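You operate a simulated robot arm through the tools that you are given. There is no shell and no other tool.

The job below is to be done with a simulated two-armed robot. You get a single attempt, and the scene is never put back.

Task
Open the idler guard, turn the knob till the pointer is on the green mark, shut and latch the guard.
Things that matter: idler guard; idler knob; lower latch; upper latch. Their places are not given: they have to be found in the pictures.

It is judged by the outcome, as a careful person would: the job done as asked, and still so three seconds after it is handed in. It fails if anything else is knocked over, pushed out of place, dropped, spilled or broken.

Robot
Two 7-joint arms with two-finger grippers on one trunk that stands fixed in place. Base frame: the origin is at the foot of the trunk, x ahead of it, y to its left, z up. Readings come in m, rad, newtons and seconds.
The left shoulder is at [0.116, 0.216, 1.089], the right one opposite. With the tool pointing down near the work surface each hand reaches from about 0.1 to 0.82 m from the base axis, measured 20 degrees to its own side. Payload 3.43 kg a hand.
The TCP of each hand is the grasp point between the finger pads, 0.02 m short of the fingertips. In the tool frame z runs along the fingers and y along their closing line. The gripper opens to 0.124 m. The gripper's body begins 0.093 m behind the TCP.
Orientation is that of the tool frame in the base frame, as [roll, pitch, yaw] about the fixed x, y, z axes, in that order (R = Rz(yaw) Ry(pitch) Rx(roll)). With the fingers straight down and closing along the base's y, the tool's x points along the base's -x, its y along +y and its z along -z.

Tools
- The arms move only by the tool servo_tool. It takes "left_deltas", "right_deltas" or both (then of equal length, played together; a hand with none holds still); each is one flat list of numbers, 6 for each row, row after row: the shift along the base's x, y, z in m, then the turn, a rotation vector about the base's x, y, z in rad. In form: [tx, ty, tz, ax, ay, az, tx, ty, tz, ax, ay, az, ...]. A call has 1 to 20 rows; each row shifts and turns the commanded pose from where the row before left it. "left_jaw" and "right_jaw" are, for a hand that has rows, the finger opening in m, from 0 to 0.124, set as the call begins (left out, the last holds). Rows are played at 5 a second. More than 0.05 m and 0.15 rad between two rows, or a gripper value outside its range, and nothing of the call is played. Where a pose cannot be reached the arm comes as near as it can. A force on the tool above 40 N (or 10 N above the force at the start of the call, whichever is more), or a blocked arm, ends the call early, and 0.2 s more pass. The fingers move at their own pace (about 0.072 m/s each) and stop on an object; they squeeze with about 31 N. The grip force told is the motor's: it shows also when the fingers shut on nothing. Time passes only in rows, and 0.2 s behind the last, so rows that do not move let the fingers close. The reply holds the time, the measured pose of the TCP, the force on the tool along the base axes, the opening and the grip force, in the units named above and with some noise, with the torque about the TCP (base axes, N m) and any sound that the robot's microphone picked up.
- Cameras (640 x 400 px; columns grow to the right, rows downward): "scene" is now at [0.2471, 0.057, 1.2519]; the picture's right is [0.63, -0.78, 0.00], its down [-0.41, -0.33, -0.85] and it looks along [0.66, 0.53, -0.53] (base axes); focal length 348 px, centre (320, 200). "left" rides on the left gripper at [0.082, -0.014, -0.14] in its tool frame; the picture's right is [0.17, 0.99, 0.00], its down [-0.83, 0.14, -0.54] and it looks along [-0.53, 0.09, 0.84] (tool axes); focal length 243 px, centre (320, 200). "right" rides on the right gripper at [0.082, 0.014, -0.14] in its tool frame; the picture's right is [-0.17, 0.99, 0.00], its down [-0.83, -0.14, -0.54] and it looks along [-0.53, -0.09, 0.84] (tool axes); focal length 243 px, centre (320, 200).
- capture(camera): a new picture of that camera. It takes no simulated time.
- move_column(by): slides the trunk up (or, below 0, down) by that many m; the arms and the scene camera ride with it, the base frame stays. It gives what a move gives, with no picture.
- head_to(pan, tilt): turns the head with the scene camera to pan (to the left, within 1.396 rad either way) and tilt (down, from -0.506 to 1.204), counted from straight ahead of the robot. It gives what a move gives.
- probe_pixels(camera, pixels): for up to 12 pixels [column, row] of the newest picture of that camera ("zoom" is the newest enlarged one), the place [x, y, z] in the base frame of the surface seen there, good to about 0.002 m. It takes no simulated time.
- zoom(camera, box): a new picture of the part [left, top, right, bottom] of that camera's present view, enlarged. It takes no simulated time.
- close_job(): hands the job in; it is judged then, once.

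Open the grippers and draw the arms clear of the work before you hand the job in, unless the task says otherwise.

The tools are called by a JSON object that holds its "name" and its "arguments". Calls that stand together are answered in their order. servo_tool: Moves the arms, as the interface text tells. Its arguments: {"type":"object","properties":{"left_deltas":{"type":"array","items":{"type":"number"}},"left_jaw":{"type":"number"},"right_deltas":{"type":"array","items":{"type":"number"}},"right_jaw":{"type":"number"}},"required":[]} The other tools are called the same way: move_column (by) slides the trunk up or down; head_to (pan, tilt) turns the head that bears the scene camera; capture (camera) takes a picture; probe_pixels (camera, pixels) gives the place of the surface under pixels of a picture; zoom (camera, box) takes an enlarged picture of a part of a camera's view; close_job () hands the job in.

At the start:

```text
t: 0.0
left_position: [0.4701, 0.5328, 1.0191]
left_tool_rot: [3.141, 0.001, -3.14]
left_ft_force: [0.5, 1.0, 0.2]
left_wrist_torque: [-0.02, 0.02, 0.01]
left_width: 0.1241
left_finger_force: 0.1
right_position: [0.4309, 0.0444, 1.0191]
right_tool_rot: [3.141, -0.001, 3.14]
right_ft_force: [0.7, 0.3, -0.6]
right_wrist_torque: [-0.05, -0.01, -0.01]
right_width: 0.1241
right_finger_force: 0.0
trunk travel left (down, up): [-0.239, 0.352]
head pan, tilt: [0.677, 0.559]
```

scene: 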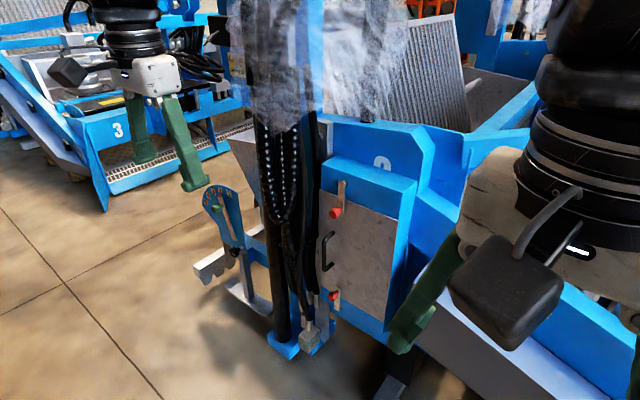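
right: 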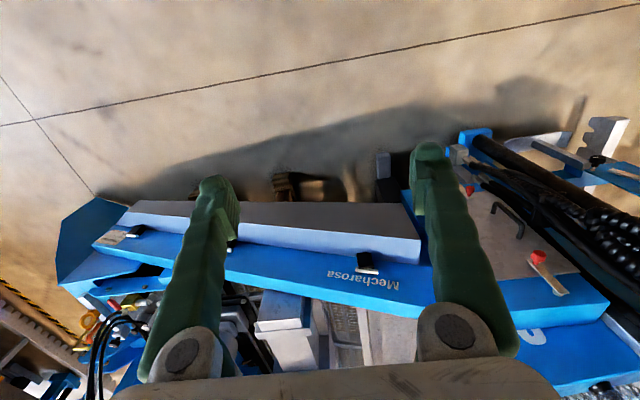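
left: 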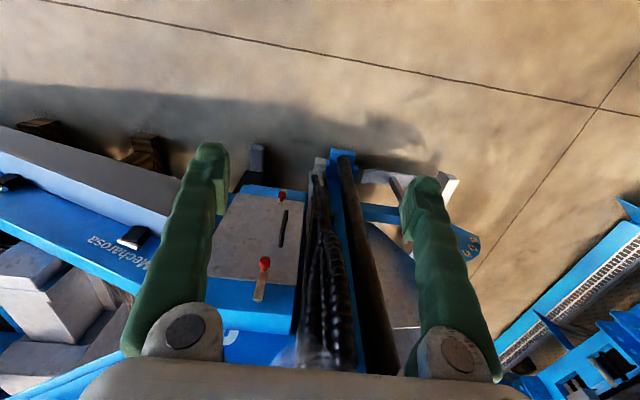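

The scene picture shows a grey panel with a black handle near (328,252) and two red-tipped latches near (335,212) and (335,296). I zoom in on that part.

{"name": "zoom", "arguments": {"camera": "scene", "box": [270, 140, 450, 340]}}

{"name": "zoom", "arguments": {"camera": "left", "box": [200, 160, 360, 340]}}

{"name": "zoom", "arguments": {"camera": "right", "box": [400, 140, 640, 320]}}

```text
2.00 times, centred on (360, 240) of scene
```

zoom: 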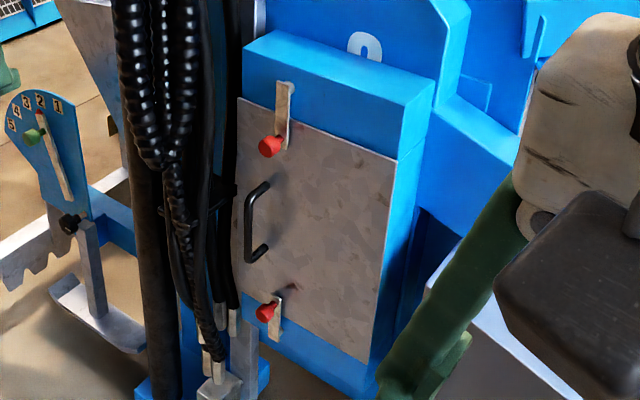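

```text
2.22 times, centred on (280, 250) of left
```

zoom: 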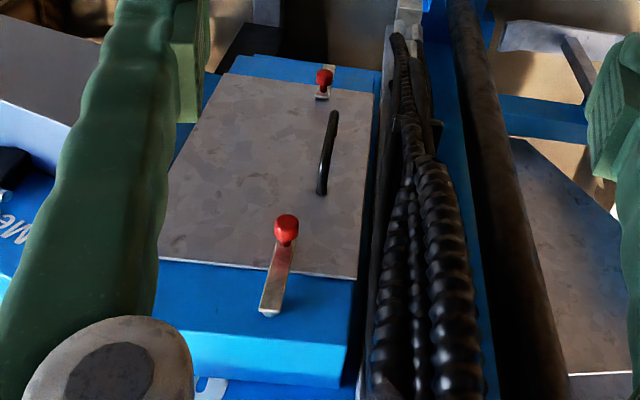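

```text
2.22 times, centred on (520, 230) of right
```

zoom: 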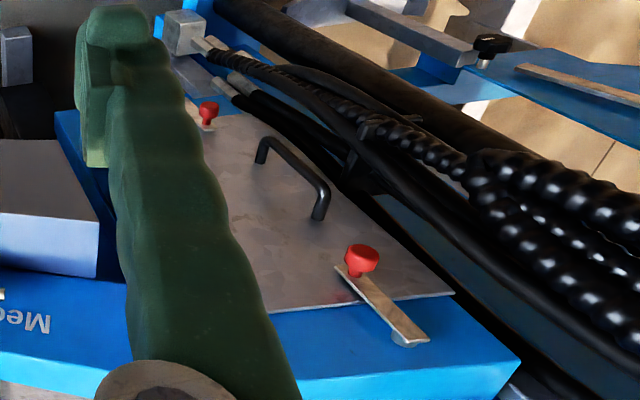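

I probe the guard's corners, the handle and both latches in the scene picture to find where they are.

{"name": "zoom", "arguments": {"camera": "scene", "box": [290, 150, 430, 340]}}

{"name": "probe_pixels", "arguments": {"camera": "scene", "pixels": [[342, 184], [336, 213], [342, 205], [329, 237], [325, 266], [333, 295], [339, 300], [322, 191], [397, 222], [383, 318], [355, 250], [400, 260]]}}

```text
2.11 times, centred on (360, 245) of scene
```

zoom: 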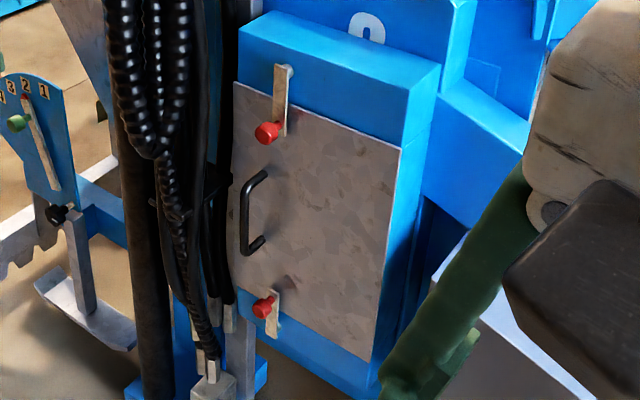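

```text
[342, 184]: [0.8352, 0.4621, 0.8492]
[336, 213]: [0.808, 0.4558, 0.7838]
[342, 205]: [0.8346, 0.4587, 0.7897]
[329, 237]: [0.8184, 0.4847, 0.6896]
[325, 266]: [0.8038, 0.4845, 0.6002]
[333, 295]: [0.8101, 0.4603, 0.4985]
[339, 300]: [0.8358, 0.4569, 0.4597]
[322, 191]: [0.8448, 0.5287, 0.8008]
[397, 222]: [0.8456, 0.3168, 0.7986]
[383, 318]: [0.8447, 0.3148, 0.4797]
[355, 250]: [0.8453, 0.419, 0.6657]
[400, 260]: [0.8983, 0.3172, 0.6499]
```

The plate lies near x=0.845, y 0.315–0.53, z 0.48–0.80 and faces the robot. I take tighter zooms of each latch.

{"name": "zoom", "arguments": {"camera": "scene", "box": [310, 170, 370, 230]}}

{"name": "zoom", "arguments": {"camera": "scene", "box": [310, 270, 370, 330]}}

{"name": "zoom", "arguments": {"camera": "scene", "box": [370, 190, 420, 330]}}

```text
6.67 times, centred on (340, 200) of scene
```

zoom: 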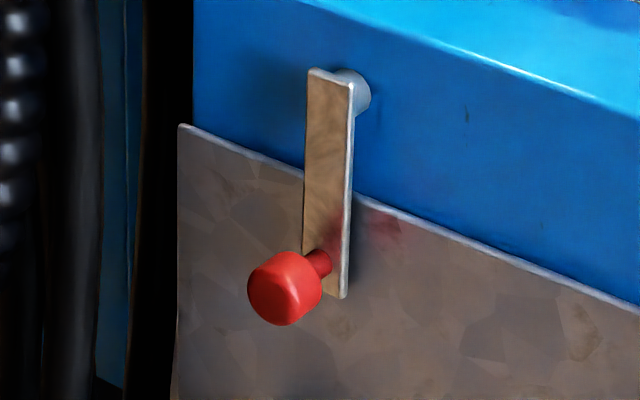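

```text
6.67 times, centred on (340, 300) of scene
```

zoom: 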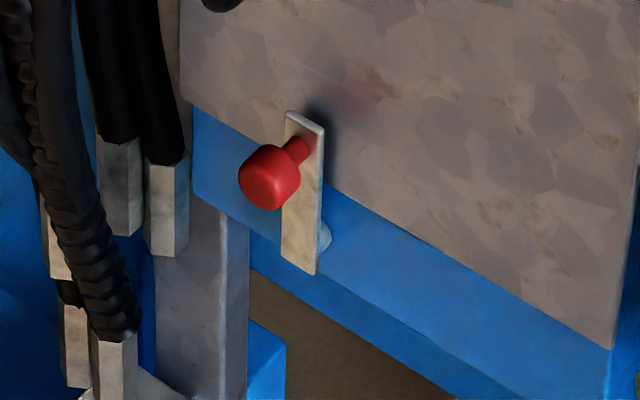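

```text
2.86 times, centred on (395, 260) of scene
```

zoom: 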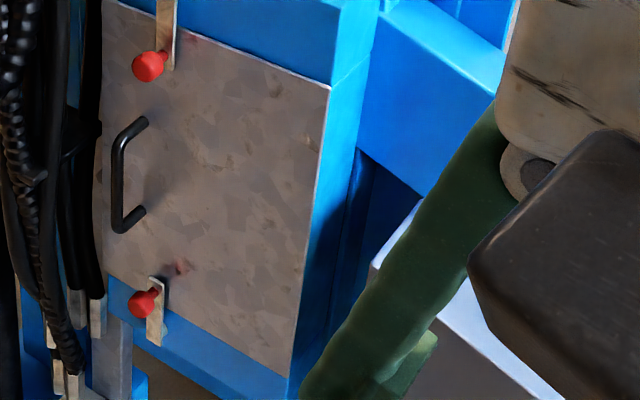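

The latches are flat levers, each with a pivot on the blue frame and a red knob that stands out over the plate. I zoom on the upper one again and probe it in detail.

{"name": "zoom", "arguments": {"camera": "scene", "box": [310, 170, 370, 230]}}

{"name": "probe_pixels", "arguments": {"camera": "zoom", "pixels": [[330, 75], [358, 90], [310, 75], [347, 80], [340, 295], [325, 290], [285, 285], [270, 290], [300, 300], [318, 262], [285, 255], [185, 130]]}}

{"name": "zoom", "arguments": {"camera": "scene", "box": [310, 270, 370, 330]}}

{"name": "probe_pixels", "arguments": {"camera": "zoom", "pixels": [[290, 115], [322, 130], [285, 255], [315, 270], [326, 238], [265, 180], [250, 175], [285, 175], [300, 150], [270, 150], [190, 100], [612, 345]]}}

```text
6.67 times, centred on (340, 200) of scene
```

zoom: 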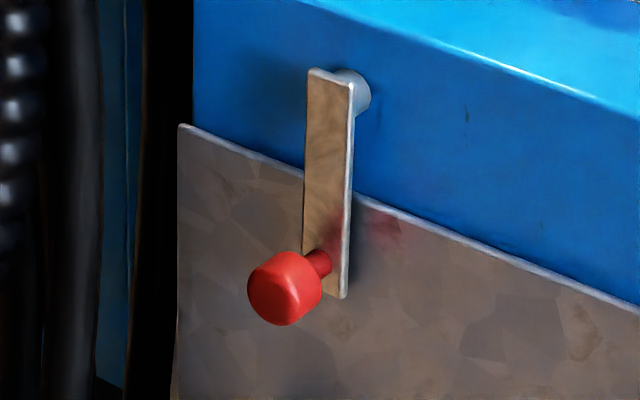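

```text
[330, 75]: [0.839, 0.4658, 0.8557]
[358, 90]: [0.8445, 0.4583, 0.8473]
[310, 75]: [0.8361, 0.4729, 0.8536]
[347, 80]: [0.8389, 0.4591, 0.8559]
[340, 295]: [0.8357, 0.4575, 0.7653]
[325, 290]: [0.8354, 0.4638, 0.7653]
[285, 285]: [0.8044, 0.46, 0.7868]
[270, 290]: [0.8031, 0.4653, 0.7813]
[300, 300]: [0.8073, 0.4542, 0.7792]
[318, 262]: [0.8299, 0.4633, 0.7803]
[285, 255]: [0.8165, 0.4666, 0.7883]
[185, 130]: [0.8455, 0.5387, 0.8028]
```

```text
6.67 times, centred on (340, 300) of scene
```

zoom: 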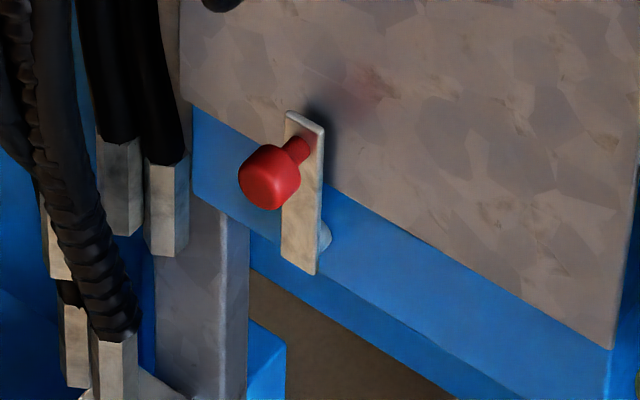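

```text
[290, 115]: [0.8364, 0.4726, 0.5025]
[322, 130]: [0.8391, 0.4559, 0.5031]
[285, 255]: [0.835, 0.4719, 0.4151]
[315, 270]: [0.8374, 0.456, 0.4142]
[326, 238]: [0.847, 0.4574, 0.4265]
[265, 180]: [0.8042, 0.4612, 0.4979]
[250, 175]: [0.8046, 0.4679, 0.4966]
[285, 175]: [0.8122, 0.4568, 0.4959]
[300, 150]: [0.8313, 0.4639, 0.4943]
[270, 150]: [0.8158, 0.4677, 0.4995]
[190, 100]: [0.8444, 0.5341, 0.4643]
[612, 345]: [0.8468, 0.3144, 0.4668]
```

Upper pivot is about (y 0.464, z 0.847) and lower pivot about (y 0.464, z 0.427), with knobs near x 0.81. Before lowering the trunk I probe what lies beneath and beside the arms, and the hoses next to the guard.

{"name": "probe_pixels", "arguments": {"camera": "right", "pixels": [[150, 250], [330, 290], [290, 240], [420, 290], [270, 310], [340, 330], [120, 300], [100, 200], [350, 220], [550, 370], [450, 320], [130, 360]]}}

{"name": "probe_pixels", "arguments": {"camera": "scene", "pixels": [[262, 150], [275, 150], [290, 150], [300, 150], [313, 150], [275, 220], [295, 220], [308, 240], [318, 240], [285, 300], [305, 340], [230, 235]]}}

{"name": "probe_pixels", "arguments": {"camera": "left", "pixels": [[350, 200], [380, 300], [330, 260], [345, 300], [335, 170], [300, 250], [310, 350], [390, 360], [400, 180], [460, 240], [255, 350], [318, 230]]}}

```text
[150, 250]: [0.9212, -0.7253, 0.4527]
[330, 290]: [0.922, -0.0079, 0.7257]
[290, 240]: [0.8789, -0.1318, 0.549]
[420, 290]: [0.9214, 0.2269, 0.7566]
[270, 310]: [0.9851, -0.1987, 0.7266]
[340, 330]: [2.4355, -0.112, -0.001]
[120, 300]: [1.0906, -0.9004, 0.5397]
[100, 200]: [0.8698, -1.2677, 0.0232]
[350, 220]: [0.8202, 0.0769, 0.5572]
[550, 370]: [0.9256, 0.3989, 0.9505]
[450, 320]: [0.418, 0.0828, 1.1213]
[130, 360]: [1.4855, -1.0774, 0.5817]
```

```text
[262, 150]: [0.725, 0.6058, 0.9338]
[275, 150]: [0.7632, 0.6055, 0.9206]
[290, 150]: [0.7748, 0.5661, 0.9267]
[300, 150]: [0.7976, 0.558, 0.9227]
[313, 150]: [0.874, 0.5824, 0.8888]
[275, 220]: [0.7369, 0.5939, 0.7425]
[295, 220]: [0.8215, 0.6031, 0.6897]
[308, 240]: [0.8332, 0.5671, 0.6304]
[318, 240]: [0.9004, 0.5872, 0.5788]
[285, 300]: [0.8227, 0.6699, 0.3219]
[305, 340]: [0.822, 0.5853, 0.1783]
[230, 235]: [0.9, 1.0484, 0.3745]
```

```text
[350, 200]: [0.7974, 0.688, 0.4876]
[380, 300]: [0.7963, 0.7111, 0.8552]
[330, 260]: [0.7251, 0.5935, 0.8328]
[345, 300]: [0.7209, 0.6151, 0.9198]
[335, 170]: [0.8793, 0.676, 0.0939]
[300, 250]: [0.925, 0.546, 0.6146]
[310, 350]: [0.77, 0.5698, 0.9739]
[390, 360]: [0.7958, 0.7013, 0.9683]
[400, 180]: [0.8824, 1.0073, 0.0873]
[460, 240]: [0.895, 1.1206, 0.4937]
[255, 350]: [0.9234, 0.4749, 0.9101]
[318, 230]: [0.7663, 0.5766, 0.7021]
```

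Nothing of the machine lies nearer than x≈0.72, where the hoses are at y≈0.57–0.62, so the trunk can come down safely. I lower it by 0.2 m so that the left hand can reach the latches level.

{"name": "move_column", "arguments": {"by": -0.2}}

```text
t: 2.2
left_position: [0.4696, 0.5308, 0.8194]
left_tool_rot: [-3.14, 0.001, 3.141]
left_ft_force: [-0.2, -0.6, -0.4]
left_wrist_torque: [-0.04, -0.01, -0.02]
left_width: 0.1242
left_finger_force: 0.0
right_position: [0.4688, 0.0452, 0.7741]
right_tool_rot: [3.14, -0.121, 3.141]
right_ft_force: [-0.7, 0.8, -0.5]
right_wrist_torque: [0.01, -0.01, 0.02]
right_width: 0.124
right_finger_force: 0.0
trunk travel left (down, up): [-0.039, 0.552]
head pan, tilt: [0.677, 0.559]
```

The left hand rode down as expected, but the right hand reads 0.245 m lower and pitched by -0.12, which I did not ask for. I look at it before doing anything else.

{"name": "capture", "arguments": {"camera": "scene"}}

{"name": "capture", "arguments": {"camera": "right"}}

{"name": "capture", "arguments": {"camera": "left"}}

```text
taken
```

scene: 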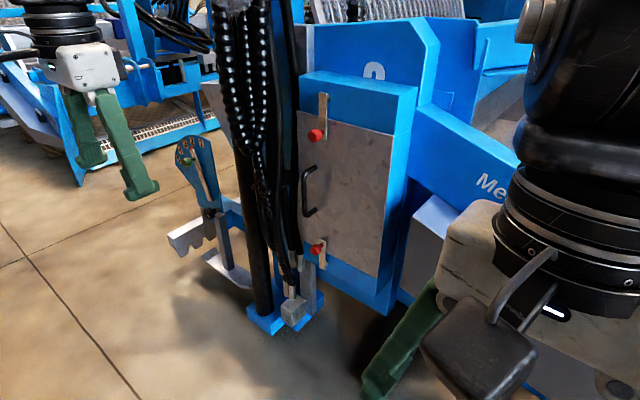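

```text
taken
```

right: 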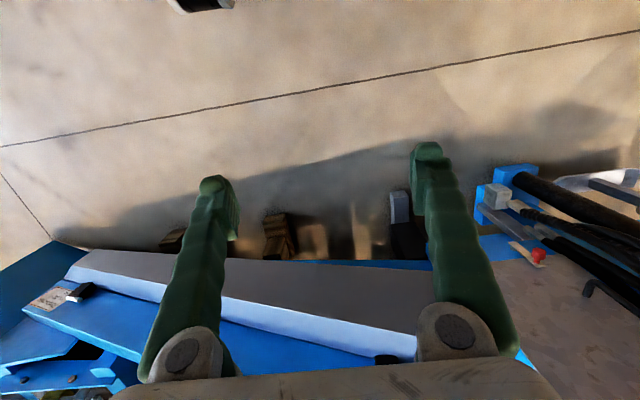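

```text
taken
```

left: 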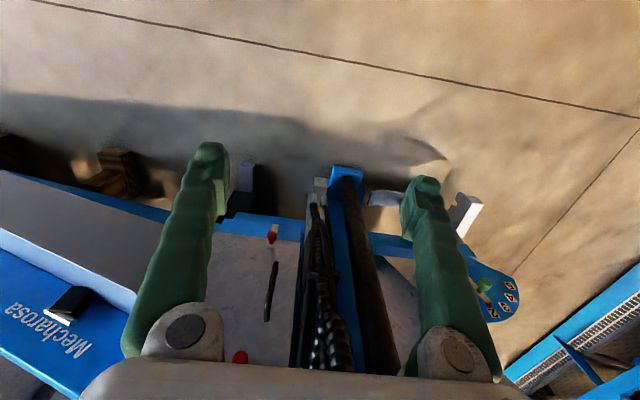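

The right hand is hanging free, touching nothing, but tilted slightly. I play one still row on both hands to see whether that reading settles.

{"name": "servo_tool", "arguments": {"right_deltas": [0, 0, 0, 0, 0, 0, 0, 0, 0, 0, 0, 0], "left_deltas": [0, 0, 0, 0, 0, 0, 0, 0, 0, 0, 0, 0]}}

```text
t: 2.8
left_position: [0.4704, 0.5321, 0.8187]
left_tool_rot: [3.141, 0.001, 3.141]
left_ft_force: [1.2, -0.8, -0.3]
left_wrist_torque: [-0.01, -0.01, 0.02]
left_width: 0.1239
left_finger_force: 0.0
right_position: [0.4679, 0.0448, 0.775]
right_tool_rot: [3.139, -0.12, 3.141]
right_ft_force: [-0.2, 0.1, 0.8]
right_wrist_torque: [0.03, 0.02, -0.01]
right_width: 0.124
right_finger_force: 0.0
trunk travel left (down, up): [-0.039, 0.552]
head pan, tilt: [0.677, 0.559]
```

The tilt stays, with no force on the hand. I pan the head to the right to check whether the right arm's elbow rests on something.

{"name": "head_to", "arguments": {"pan": -0.6, "tilt": 0.6}}

{"name": "capture", "arguments": {"camera": "scene"}}

```text
t: 4.2
left_position: [0.47, 0.5309, 0.8185]
left_tool_rot: [3.142, 0.0, -3.141]
left_ft_force: [0.5, 0.3, -0.1]
left_wrist_torque: [-0.02, -0.01, 0.01]
left_width: 0.124
left_finger_force: 0.2
right_position: [0.4692, 0.0444, 0.7746]
right_tool_rot: [3.141, -0.12, -3.141]
right_ft_force: [-0.5, 0.5, -0.6]
right_wrist_torque: [0.01, 0.06, -0.01]
right_width: 0.1243
right_finger_force: 0.1
trunk travel left (down, up): [-0.039, 0.552]
head pan, tilt: [-0.6, 0.6]
```

```text
taken
```

scene: 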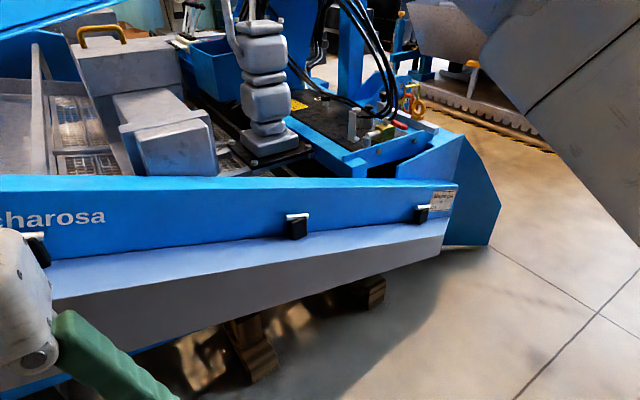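

The elbow is clear of everything, so the tilt is harmless. I shift the right hand 0.15 m to the right, out of the view, and turn the head back to the guard.

{"name": "servo_tool", "arguments": {"right_deltas": [0, -0.04, 0, 0, 0, 0, 0, -0.04, 0, 0, 0, 0, 0, -0.04, 0, 0, 0, 0, 0, -0.03, 0, 0, 0, 0]}}

{"name": "head_to", "arguments": {"pan": 0.56, "tilt": 0.52}}

{"name": "capture", "arguments": {"camera": "scene"}}

```text
t: 5.2
left_position: [0.4698, 0.5322, 0.8192]
left_tool_rot: [-3.141, -0.001, -3.141]
left_ft_force: [0.6, -0.1, 0.1]
left_wrist_torque: [0.02, 0.06, 0.01]
left_width: 0.1242
left_finger_force: 0.1
right_position: [0.4671, -0.1039, 0.7718]
right_tool_rot: [3.137, -0.121, -3.141]
right_ft_force: [-0.2, -0.7, -0.1]
right_wrist_torque: [0.03, -0.01, -0.05]
right_width: 0.124
right_finger_force: 0.2
right hand out of reach, approached as far as the arm can: row 4
trunk travel left (down, up): [-0.039, 0.552]
head pan, tilt: [-0.6, 0.6]
```

```text
t: 6.6
left_position: [0.4706, 0.5321, 0.8193]
left_tool_rot: [-3.141, 0.0, 3.141]
left_ft_force: [0.2, 0.2, 0.6]
left_wrist_torque: [-0.01, 0.0, 0.01]
left_width: 0.1239
left_finger_force: 0.0
right_position: [0.467, -0.1035, 0.7721]
right_tool_rot: [3.137, -0.121, -3.141]
right_ft_force: [0.2, 0.6, -0.4]
right_wrist_torque: [-0.03, 0.04, -0.02]
right_width: 0.1238
right_finger_force: 0.2
trunk travel left (down, up): [-0.039, 0.552]
head pan, tilt: [0.56, 0.52]
```

```text
taken
```

scene: 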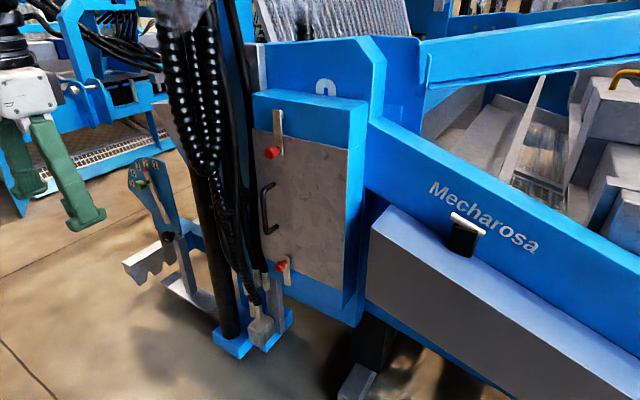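

The view is now clear: upper knob at (272,153), handle near (266,208), lower knob at (283,265). I pitch the left gripper level so it points along +x while bringing it in front of the guard, well short of it.

{"name": "servo_tool", "arguments": {"left_deltas": [0.01, -0.006, 0, 0, -0.1428, 0, 0.01, -0.006, 0, 0, -0.1428, 0, 0.01, -0.006, 0, 0, -0.1428, 0, 0.01, -0.006, 0, 0, -0.1428, 0, 0.01, -0.006, 0, 0, -0.1428, 0, 0.01, -0.006, 0, 0, -0.1428, 0, 0.01, -0.006, 0, 0, -0.1428, 0, 0.01, -0.006, 0, 0, -0.1428, 0, 0.01, -0.006, 0, 0, -0.1428, 0, 0.01, -0.006, 0, 0, -0.1428, 0, 0.01, -0.006, 0, 0, -0.1428, 0], "left_jaw": 0.05}}

{"name": "capture", "arguments": {"camera": "scene"}}

{"name": "capture", "arguments": {"camera": "left"}}

```text
t: 9.0
left_position: [0.5893, 0.5096, 0.8053]
left_tool_rot: [-3.063, 1.251, -3.102]
left_ft_force: [0.5, 0.5, 0.1]
left_wrist_torque: [0.02, -0.05, 0.0]
left_width: 0.0499
left_finger_force: 0.0
left hand out of reach, approached as far as the arm can: row 6, 7, 8, 9, 10, 11
right_position: [0.4676, -0.104, 0.7707]
right_tool_rot: [3.136, -0.121, 3.14]
right_ft_force: [-0.2, 0.5, 0.1]
right_wrist_torque: [0.03, -0.01, 0.02]
right_width: 0.124
right_finger_force: 0.0
trunk travel left (down, up): [-0.039, 0.552]
head pan, tilt: [0.56, 0.52]
```

```text
taken
```

scene: 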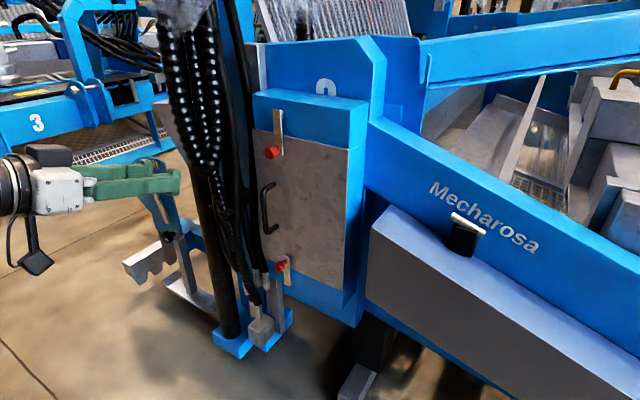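

```text
taken
```

left: 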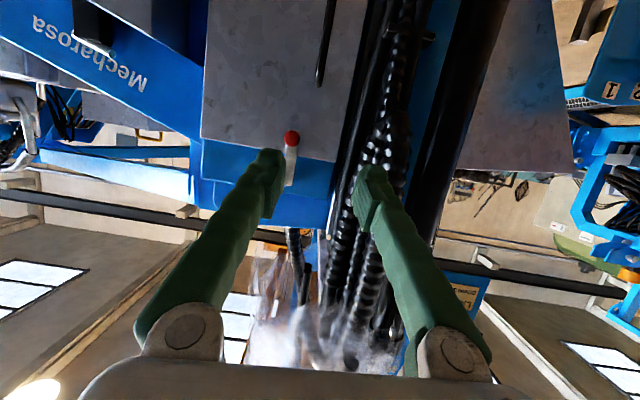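

The arm was too folded there and stopped about 0.3 rad short of level. I move 0.09 m further out toward the guard (fingertips stay short of x=0.70) so the level pose can be reached.

{"name": "servo_tool", "arguments": {"left_deltas": [0.025, 0, -0.01, 0, 0, 0, 0.025, 0, -0.01, 0, 0, 0, 0.025, 0, -0.01, 0, 0, 0, 0, 0, 0, 0, 0, 0]}}

{"name": "capture", "arguments": {"camera": "scene"}}

{"name": "capture", "arguments": {"camera": "left"}}

```text
t: 10.0
left_position: [0.6636, 0.5106, 0.7767]
left_tool_rot: [-3.061, 1.253, -3.1]
left_ft_force: [0.2, 0.2, -0.6]
left_wrist_torque: [0.02, 0.01, -0.04]
left_width: 0.0502
left_finger_force: 0.1
right_position: [0.4667, -0.105, 0.7717]
right_tool_rot: [3.135, -0.118, -3.14]
right_ft_force: [0.0, 0.2, 0.6]
right_wrist_torque: [0.05, -0.03, 0.0]
right_width: 0.1242
right_finger_force: 0.2
trunk travel left (down, up): [-0.039, 0.552]
head pan, tilt: [0.56, 0.52]
```

```text
taken
```

scene: 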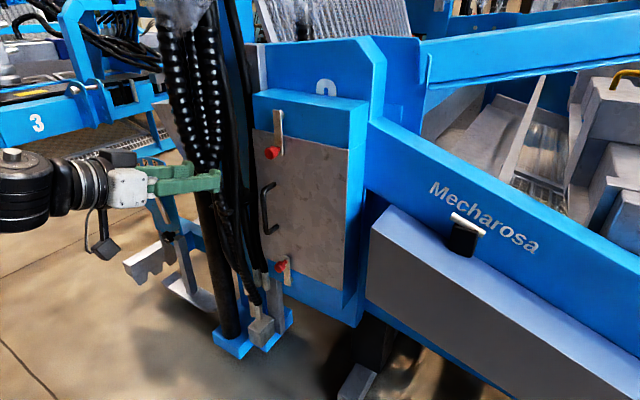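

```text
taken
```

left: 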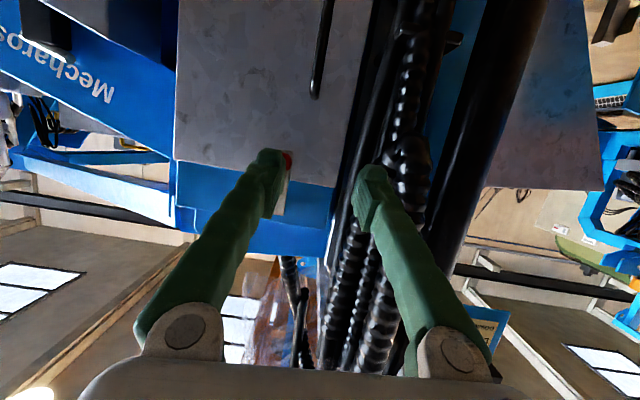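

The commanded pose follows the reached pose, so the hand is still 0.32 rad short of level. I turn the remaining (0.019,-0.317,0.039) rad and line up with the upper knob at y=0.464, z=0.783, stopping at x=0.70.

{"name": "servo_tool", "arguments": {"left_deltas": [0.0091, -0.0117, 0.0016, 0.0049, -0.0793, 0.0097, 0.0091, -0.0117, 0.0016, 0.0049, -0.0793, 0.0097, 0.0091, -0.0117, 0.0016, 0.0049, -0.0793, 0.0097, 0.0091, -0.0117, 0.0016, 0.0049, -0.0793, 0.0097]}}

{"name": "capture", "arguments": {"camera": "scene"}}

{"name": "capture", "arguments": {"camera": "left"}}

```text
t: 11.0
left_position: [0.7003, 0.4625, 0.7829]
left_tool_rot: [-2.723, 1.569, -2.722]
left_ft_force: [-0.1, 0.1, -0.6]
left_wrist_torque: [0.02, -0.06, -0.01]
left_width: 0.0502
left_finger_force: 0.0
right_position: [0.4673, -0.1032, 0.7707]
right_tool_rot: [3.137, -0.119, -3.142]
right_ft_force: [0.0, -0.2, -0.8]
right_wrist_torque: [-0.01, -0.04, 0.0]
right_width: 0.1241
right_finger_force: 0.2
trunk travel left (down, up): [-0.039, 0.552]
head pan, tilt: [0.56, 0.52]
```

```text
taken
```

scene: 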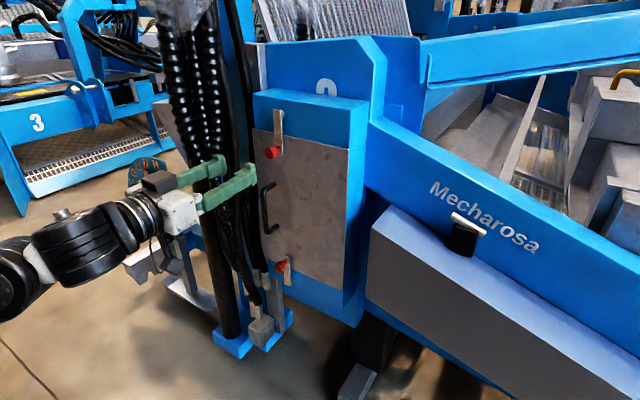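

```text
taken
```

left: 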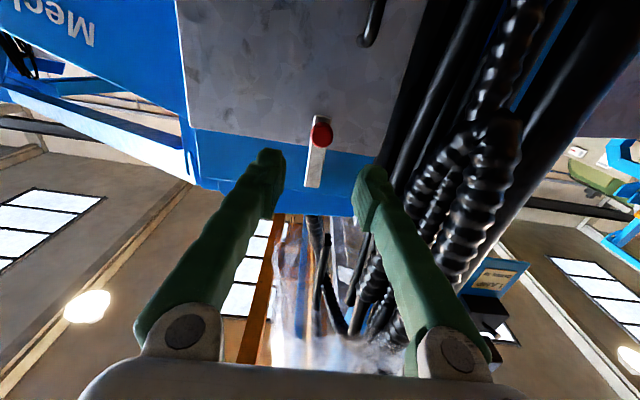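

The gripper is level and the knob shows between the fingers at (321,133) in the left picture. I probe the knob and the lever from this camera to refine the numbers.

{"name": "zoom", "arguments": {"camera": "left", "box": [280, 100, 380, 200]}}

{"name": "probe_pixels", "arguments": {"camera": "left", "pixels": [[321, 133], [313, 133], [330, 133], [321, 126], [321, 142], [313, 180], [306, 185], [320, 185], [300, 160]]}}

```text
4.00 times, centred on (330, 150) of left
```

zoom: 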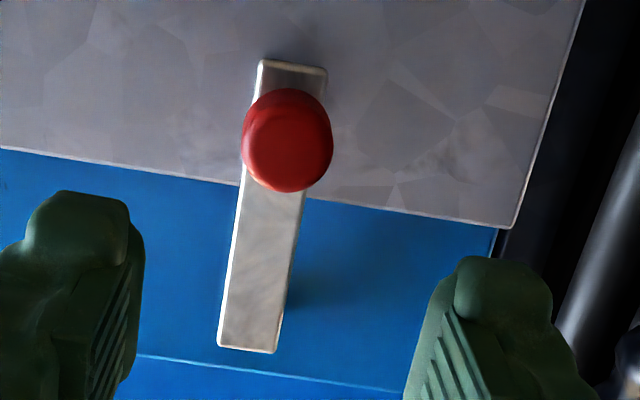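

```text
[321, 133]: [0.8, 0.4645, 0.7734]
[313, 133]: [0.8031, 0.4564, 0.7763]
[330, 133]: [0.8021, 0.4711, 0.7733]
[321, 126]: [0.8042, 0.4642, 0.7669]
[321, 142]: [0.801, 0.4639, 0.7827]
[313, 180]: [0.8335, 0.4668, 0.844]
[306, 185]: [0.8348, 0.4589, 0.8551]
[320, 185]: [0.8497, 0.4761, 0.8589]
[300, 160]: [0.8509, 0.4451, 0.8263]
```

The knob is a stub about 0.02 m across, centred near (y 0.4645, z 0.777), with its face at x 0.80. I advance to x=0.807 with the jaws 0.05 apart, so the fingertips end about 8 mm short of the lever.

{"name": "servo_tool", "arguments": {"left_deltas": [0.0214, 0.0004, -0.0011, 0, 0, 0, 0.0214, 0.0004, -0.0011, 0, 0, 0, 0.0214, 0.0004, -0.0011, 0, 0, 0, 0.0214, 0.0004, -0.0011, 0, 0, 0, 0.0214, 0.0004, -0.0011, 0, 0, 0]}}

{"name": "capture", "arguments": {"camera": "scene"}}

{"name": "capture", "arguments": {"camera": "left"}}

```text
t: 12.2
left_position: [0.8081, 0.4639, 0.7765]
left_tool_rot: [-3.008, 1.568, -3.009]
left_ft_force: [-0.2, -0.5, 0.4]
left_wrist_torque: [-0.01, 0.01, 0.0]
left_width: 0.0501
left_finger_force: 0.1
right_position: [0.4669, -0.1035, 0.7713]
right_tool_rot: [3.137, -0.122, -3.141]
right_ft_force: [0.5, 0.9, -1.0]
right_wrist_torque: [0.03, -0.02, 0.0]
right_width: 0.124
right_finger_force: 0.0
trunk travel left (down, up): [-0.039, 0.552]
head pan, tilt: [0.56, 0.52]
```

```text
taken
```

scene: 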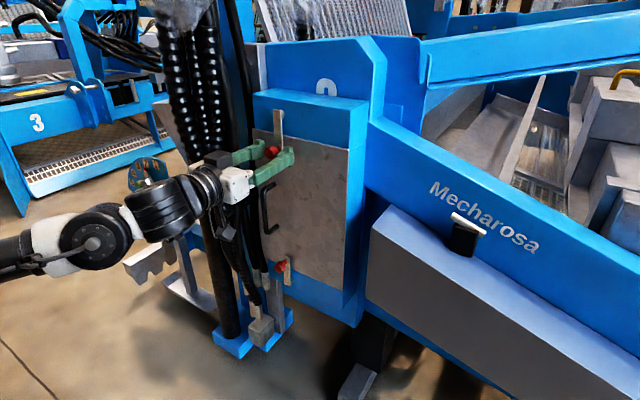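

```text
taken
```

left: 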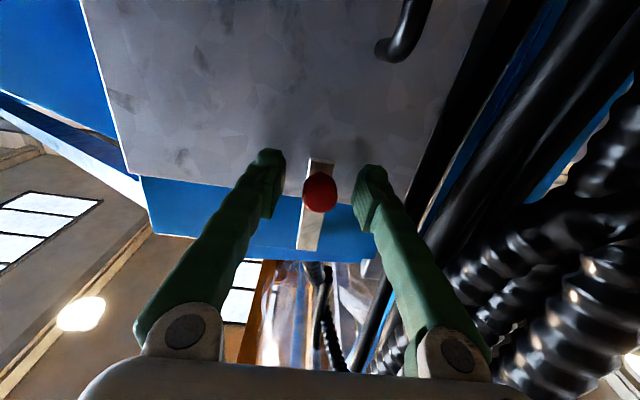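

The knob sits centred between the fingertips at (320,192) with no contact force. I narrow the jaws to 0.03 to cage it loosely.

{"name": "servo_tool", "arguments": {"left_deltas": [0, 0.0005, 0.001, 0, 0, 0, 0, 0, 0, 0, 0, 0], "left_jaw": 0.03}}

{"name": "zoom", "arguments": {"camera": "left", "box": [240, 130, 400, 230]}}

{"name": "zoom", "arguments": {"camera": "scene", "box": [220, 90, 360, 210]}}

```text
t: 12.8
left_position: [0.808, 0.4648, 0.7779]
left_tool_rot: [-3.075, 1.568, -3.075]
left_ft_force: [1.0, -0.5, 0.1]
left_wrist_torque: [0.03, 0.02, -0.01]
left_width: 0.0299
left_finger_force: 0.0
right_position: [0.4658, -0.1037, 0.7715]
right_tool_rot: [3.136, -0.122, 3.14]
right_ft_force: [-0.3, 0.7, -0.1]
right_wrist_torque: [0.04, -0.01, 0.0]
right_width: 0.124
right_finger_force: 0.0
trunk travel left (down, up): [-0.039, 0.552]
head pan, tilt: [0.56, 0.52]
```

```text
4.00 times, centred on (320, 180) of left
```

zoom: 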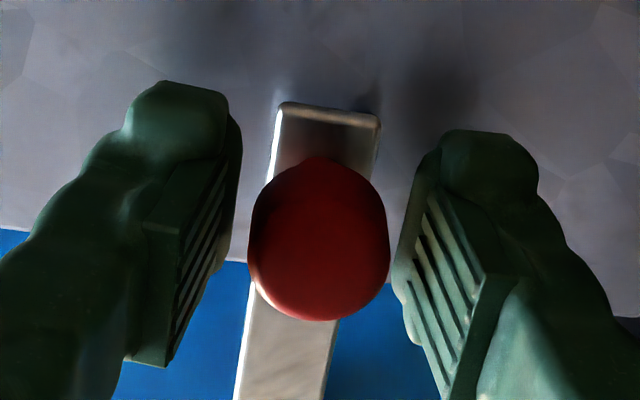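

```text
3.33 times, centred on (290, 150) of scene
```

zoom: 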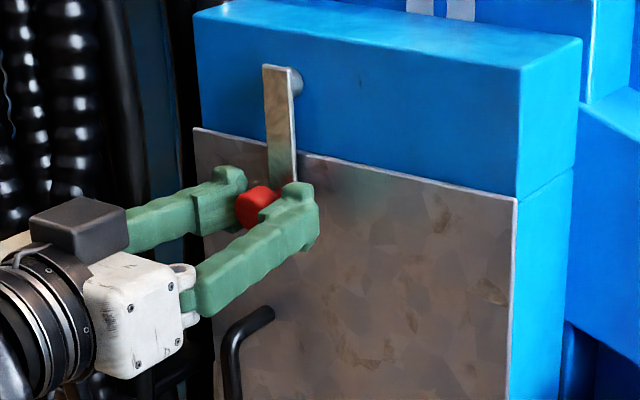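

The knob is caged. I swing it to the right about the pivot (y 0.464, z 0.8435), turning the hand with it, first 30 degrees to see how it goes.

{"name": "servo_tool", "arguments": {"left_deltas": [0, -0.00855, 0.00056, -0.1309, 0, 0, 0, -0.0084, 0.00167, -0.1309, 0, 0, 0, -0.00812, 0.00275, -0.1309, 0, 0, 0, -0.00768, 0.00379, -0.1309, 0, 0]}}

{"name": "zoom", "arguments": {"camera": "scene", "box": [220, 90, 360, 210]}}

{"name": "capture", "arguments": {"camera": "left"}}

```text
t: 13.8
left_position: [0.8066, 0.4328, 0.7862]
left_tool_rot: [-1.577, 1.046, -1.576]
left_ft_force: [0.5, 0.5, -0.4]
left_wrist_torque: [-0.02, -0.01, -0.03]
left_width: 0.0302
left_finger_force: 0.2
right_position: [0.4666, -0.1052, 0.7703]
right_tool_rot: [3.136, -0.12, 3.141]
right_ft_force: [0.0, -0.1, 0.8]
right_wrist_torque: [0.03, 0.0, -0.03]
right_width: 0.1241
right_finger_force: 0.1
trunk travel left (down, up): [-0.039, 0.552]
head pan, tilt: [0.56, 0.52]
```

```text
3.33 times, centred on (290, 150) of scene
```

zoom: 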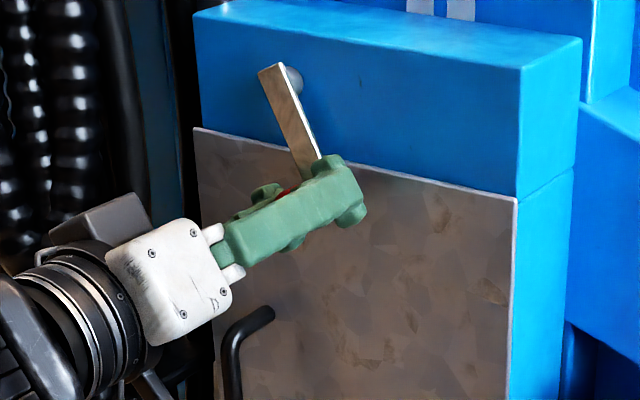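

```text
taken
```

left: 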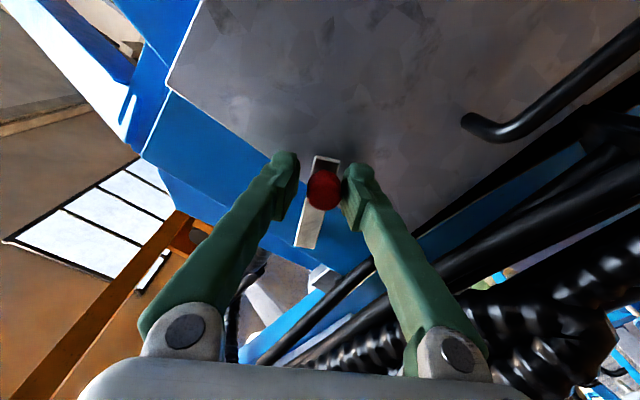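

The lever followed about 25–30 degrees with almost no force. I carry on along the arc to 90 degrees.

{"name": "servo_tool", "arguments": {"left_deltas": [0, -0.00713, 0.00476, -0.1309, 0, 0, 0, -0.00644, 0.00565, -0.1309, 0, 0, 0, -0.00565, 0.00644, -0.1309, 0, 0, 0, -0.00476, 0.00713, -0.1309, 0, 0, 0, -0.00379, 0.00768, -0.1309, 0, 0, 0, -0.00275, 0.00812, -0.1309, 0, 0, 0, -0.00167, 0.0084, -0.1309, 0, 0, 0, -0.00056, 0.00855, -0.1309, 0, 0]}}

{"name": "zoom", "arguments": {"camera": "scene", "box": [220, 90, 360, 210]}}

{"name": "capture", "arguments": {"camera": "left"}}

```text
t: 15.6
left_position: [0.8068, 0.401, 0.8438]
left_tool_rot: [-1.571, -0.002, -1.573]
left_ft_force: [0.7, -0.5, -0.9]
left_wrist_torque: [0.0, 0.01, 0.01]
left_width: 0.0302
left_finger_force: 0.1
right_position: [0.4672, -0.1056, 0.7708]
right_tool_rot: [3.138, -0.121, 3.141]
right_ft_force: [0.0, -0.8, 0.3]
right_wrist_torque: [-0.04, -0.03, 0.0]
right_width: 0.1239
right_finger_force: 0.1
trunk travel left (down, up): [-0.039, 0.552]
head pan, tilt: [0.56, 0.52]
```

```text
3.33 times, centred on (290, 150) of scene
```

zoom: 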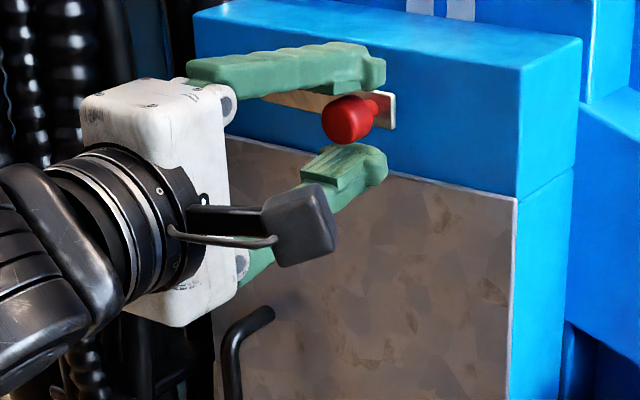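

```text
taken
```

left: 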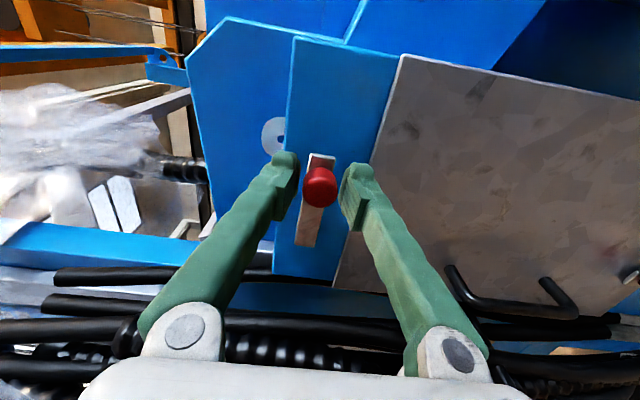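

The upper lever now lies level to the right with clear gaps to both fingers, and it holds there. I back straight out before moving down.

{"name": "servo_tool", "arguments": {"left_deltas": [-0.03, 0, 0, 0, 0, 0, -0.03, 0, 0, 0, 0, 0, -0.03, 0, 0, 0, 0, 0, -0.03, 0, 0, 0, 0, 0], "left_jaw": 0.045}}

{"name": "zoom", "arguments": {"camera": "scene", "box": [220, 70, 380, 310]}}

```text
t: 16.6
left_position: [0.6938, 0.3978, 0.8509]
left_tool_rot: [-1.557, 0.006, -1.578]
left_ft_force: [-1.0, 0.3, -0.3]
left_wrist_torque: [-0.03, 0.03, 0.05]
left_width: 0.045
left_finger_force: 0.1
left hand out of reach, approached as far as the arm can: row 4
right_position: [0.467, -0.105, 0.7713]
right_tool_rot: [3.137, -0.121, 3.141]
right_ft_force: [-0.9, -0.5, 0.1]
right_wrist_torque: [-0.01, -0.03, 0.02]
right_width: 0.124
right_finger_force: 0.1
trunk travel left (down, up): [-0.039, 0.552]
head pan, tilt: [0.56, 0.52]
```

```text
1.67 times, centred on (300, 190) of scene
```

zoom: 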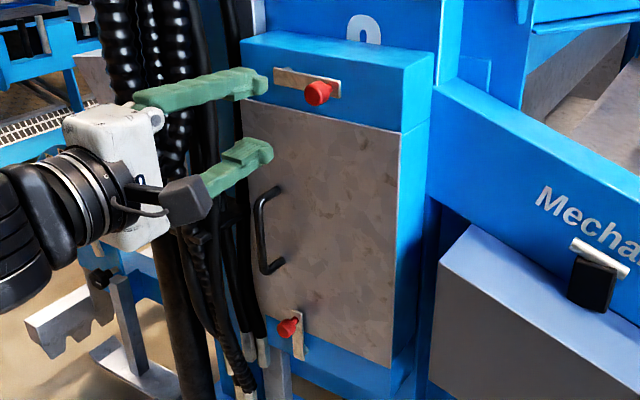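

The upper latch stays level. I turn the hand back upright and move down in front of the lower latch at y=0.4645, z=0.491, keeping x≈0.69.

{"name": "servo_tool", "arguments": {"left_deltas": [0, 0.0056, -0.03, 0.1309, 0, 0, 0, 0.0056, -0.03, 0.1309, 0, 0, 0, 0.0056, -0.03, 0.1309, 0, 0, 0, 0.0056, -0.03, 0.1309, 0, 0, 0, 0.0056, -0.03, 0.1309, 0, 0, 0, 0.0056, -0.03, 0.1309, 0, 0, 0, 0.0056, -0.03, 0.1309, 0, 0, 0, 0.0056, -0.03, 0.1309, 0, 0, 0, 0.0056, -0.03, 0.1309, 0, 0, 0, 0.0056, -0.03, 0.1309, 0, 0, 0, 0.0056, -0.03, 0.1309, 0, 0, 0, 0.0056, -0.03, 0.1309, 0, 0]}}

{"name": "capture", "arguments": {"camera": "scene"}}

{"name": "capture", "arguments": {"camera": "left"}}

```text
t: 19.2
left_position: [0.6871, 0.4664, 0.4822]
left_tool_rot: [2.568, 1.567, 2.568]
left_ft_force: [0.3, 0.5, -0.5]
left_wrist_torque: [-0.02, -0.02, 0.02]
left_width: 0.0448
left_finger_force: 0.1
right_position: [0.4672, -0.1041, 0.7718]
right_tool_rot: [3.135, -0.119, 3.141]
right_ft_force: [-0.3, 0.1, 0.4]
right_wrist_torque: [-0.03, -0.02, -0.03]
right_width: 0.124
right_finger_force: 0.1
trunk travel left (down, up): [-0.039, 0.552]
head pan, tilt: [0.56, 0.52]
```

```text
taken
```

scene: 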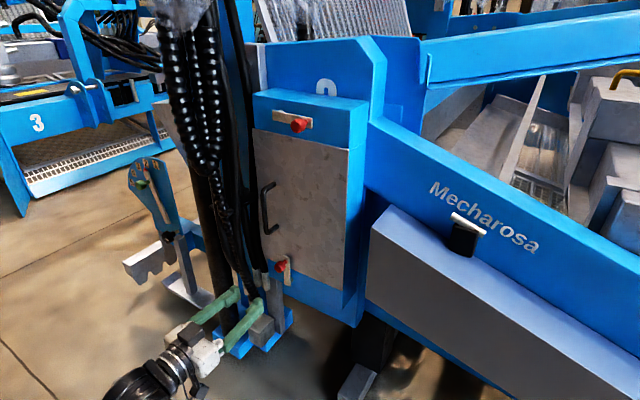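

```text
taken
```

left: 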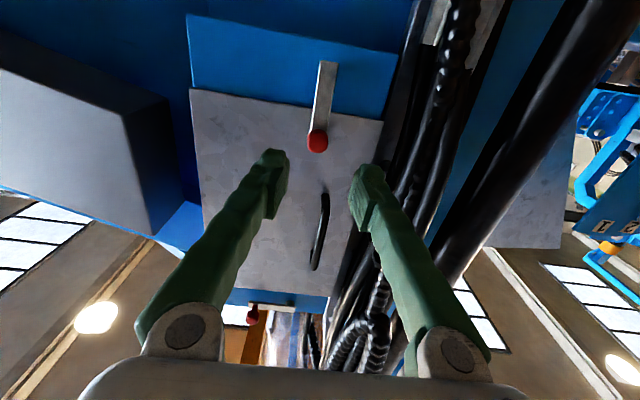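

The hand is level in front of the lower latch, whose knob shows at (318,142) in the left picture. I probe it to get its centre.

{"name": "probe_pixels", "arguments": {"camera": "left", "pixels": [[318, 142], [310, 142], [326, 142], [317, 134], [317, 150], [328, 66], [322, 100], [334, 66], [318, 66], [323, 200], [315, 262], [250, 100]]}}

{"name": "zoom", "arguments": {"camera": "left", "box": [270, 50, 370, 160]}}

```text
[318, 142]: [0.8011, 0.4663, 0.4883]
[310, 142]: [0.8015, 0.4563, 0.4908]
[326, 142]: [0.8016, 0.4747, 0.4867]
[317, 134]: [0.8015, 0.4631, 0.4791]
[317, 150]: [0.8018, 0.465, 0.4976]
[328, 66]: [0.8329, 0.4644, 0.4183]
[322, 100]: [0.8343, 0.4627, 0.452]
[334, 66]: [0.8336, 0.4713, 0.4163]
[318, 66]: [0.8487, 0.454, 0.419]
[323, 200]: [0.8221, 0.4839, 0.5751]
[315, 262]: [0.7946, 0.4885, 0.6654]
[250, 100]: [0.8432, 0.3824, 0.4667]
```

```text
3.64 times, centred on (320, 105) of left
```

zoom: 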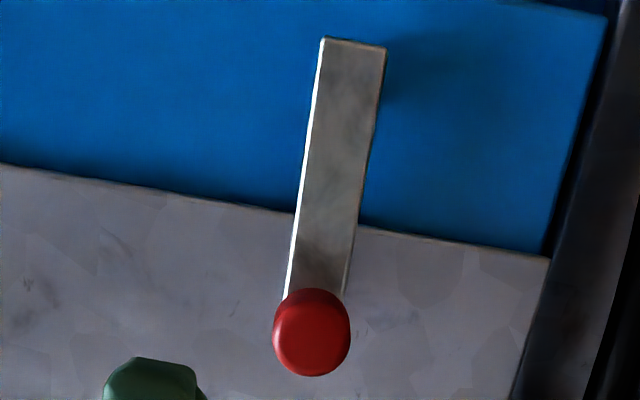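

The lower knob's centre is about (y 0.465, z 0.489). I advance to x=0.807 there, the same depth that worked above.

{"name": "servo_tool", "arguments": {"left_deltas": [0.02, -0.0003, 0.00113, 0, 0, 0, 0.02, -0.0003, 0.00113, 0, 0, 0, 0.02, -0.0003, 0.00113, 0, 0, 0, 0.02, -0.0003, 0.00113, 0, 0, 0, 0.02, -0.0003, 0.00113, 0, 0, 0, 0.02, -0.0003, 0.00113, 0, 0, 0]}}

{"name": "capture", "arguments": {"camera": "left"}}

{"name": "capture", "arguments": {"camera": "scene"}}

```text
t: 20.6
left_position: [0.8086, 0.4647, 0.489]
left_tool_rot: [3.132, 1.566, 3.132]
left_ft_force: [0.6, -0.1, 0.0]
left_wrist_torque: [0.01, -0.01, 0.04]
left_width: 0.0452
left_finger_force: 0.1
right_position: [0.467, -0.1041, 0.771]
right_tool_rot: [3.138, -0.121, 3.141]
right_ft_force: [-0.7, 1.3, 1.0]
right_wrist_torque: [0.01, 0.0, 0.01]
right_width: 0.1242
right_finger_force: 0.0
trunk travel left (down, up): [-0.039, 0.552]
head pan, tilt: [0.56, 0.52]
```

```text
taken
```

left: 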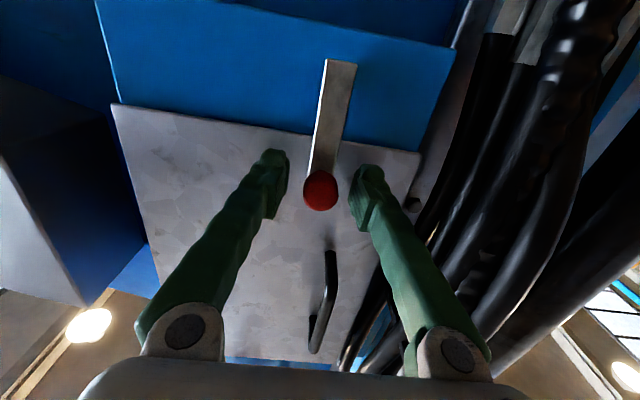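

```text
taken
```

scene: 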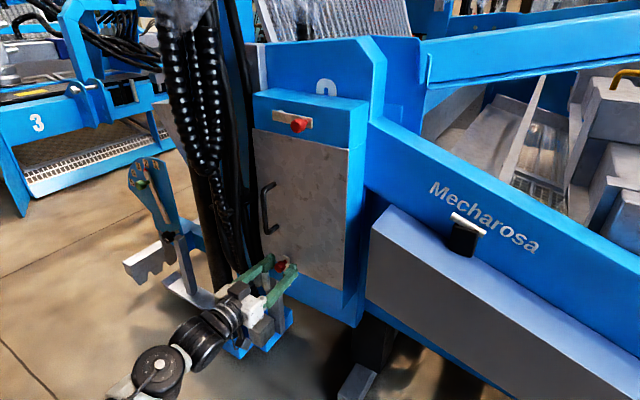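

The knob is between the fingers at (320,190), free of contact. I narrow the jaws to 0.03 and start swinging the lever to the right (hand turning the other way this time).

{"name": "servo_tool", "arguments": {"left_deltas": [0, 0, 0, 0, 0, 0, 0, 0, 0, 0, 0, 0, 0, -0.00855, -0.00056, 0.1309, 0, 0, 0, -0.0084, -0.00167, 0.1309, 0, 0, 0, -0.00812, -0.00275, 0.1309, 0, 0, 0, -0.00768, -0.00379, 0.1309, 0, 0], "left_jaw": 0.03}}

{"name": "capture", "arguments": {"camera": "left"}}

{"name": "zoom", "arguments": {"camera": "scene", "box": [200, 210, 360, 370]}}

```text
t: 22.0
left_position: [0.8068, 0.4318, 0.4805]
left_tool_rot: [1.573, 1.045, 1.576]
left_ft_force: [0.4, -0.2, -0.4]
left_wrist_torque: [0.02, -0.03, -0.01]
left_width: 0.0301
left_finger_force: 0.1
right_position: [0.4673, -0.1044, 0.7712]
right_tool_rot: [3.137, -0.121, 3.142]
right_ft_force: [0.0, 0.2, 0.3]
right_wrist_torque: [0.01, 0.01, 0.01]
right_width: 0.124
right_finger_force: 0.0
trunk travel left (down, up): [-0.039, 0.552]
head pan, tilt: [0.56, 0.52]
```

```text
taken
```

left: 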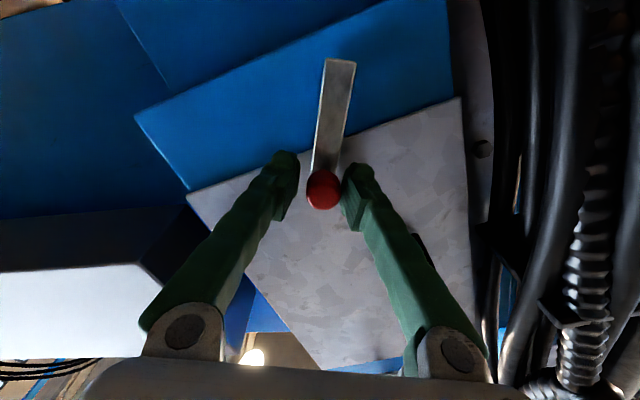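

```text
2.50 times, centred on (280, 290) of scene
```

zoom: 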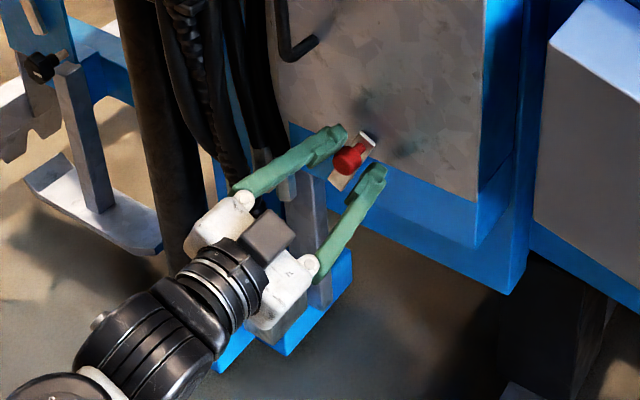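

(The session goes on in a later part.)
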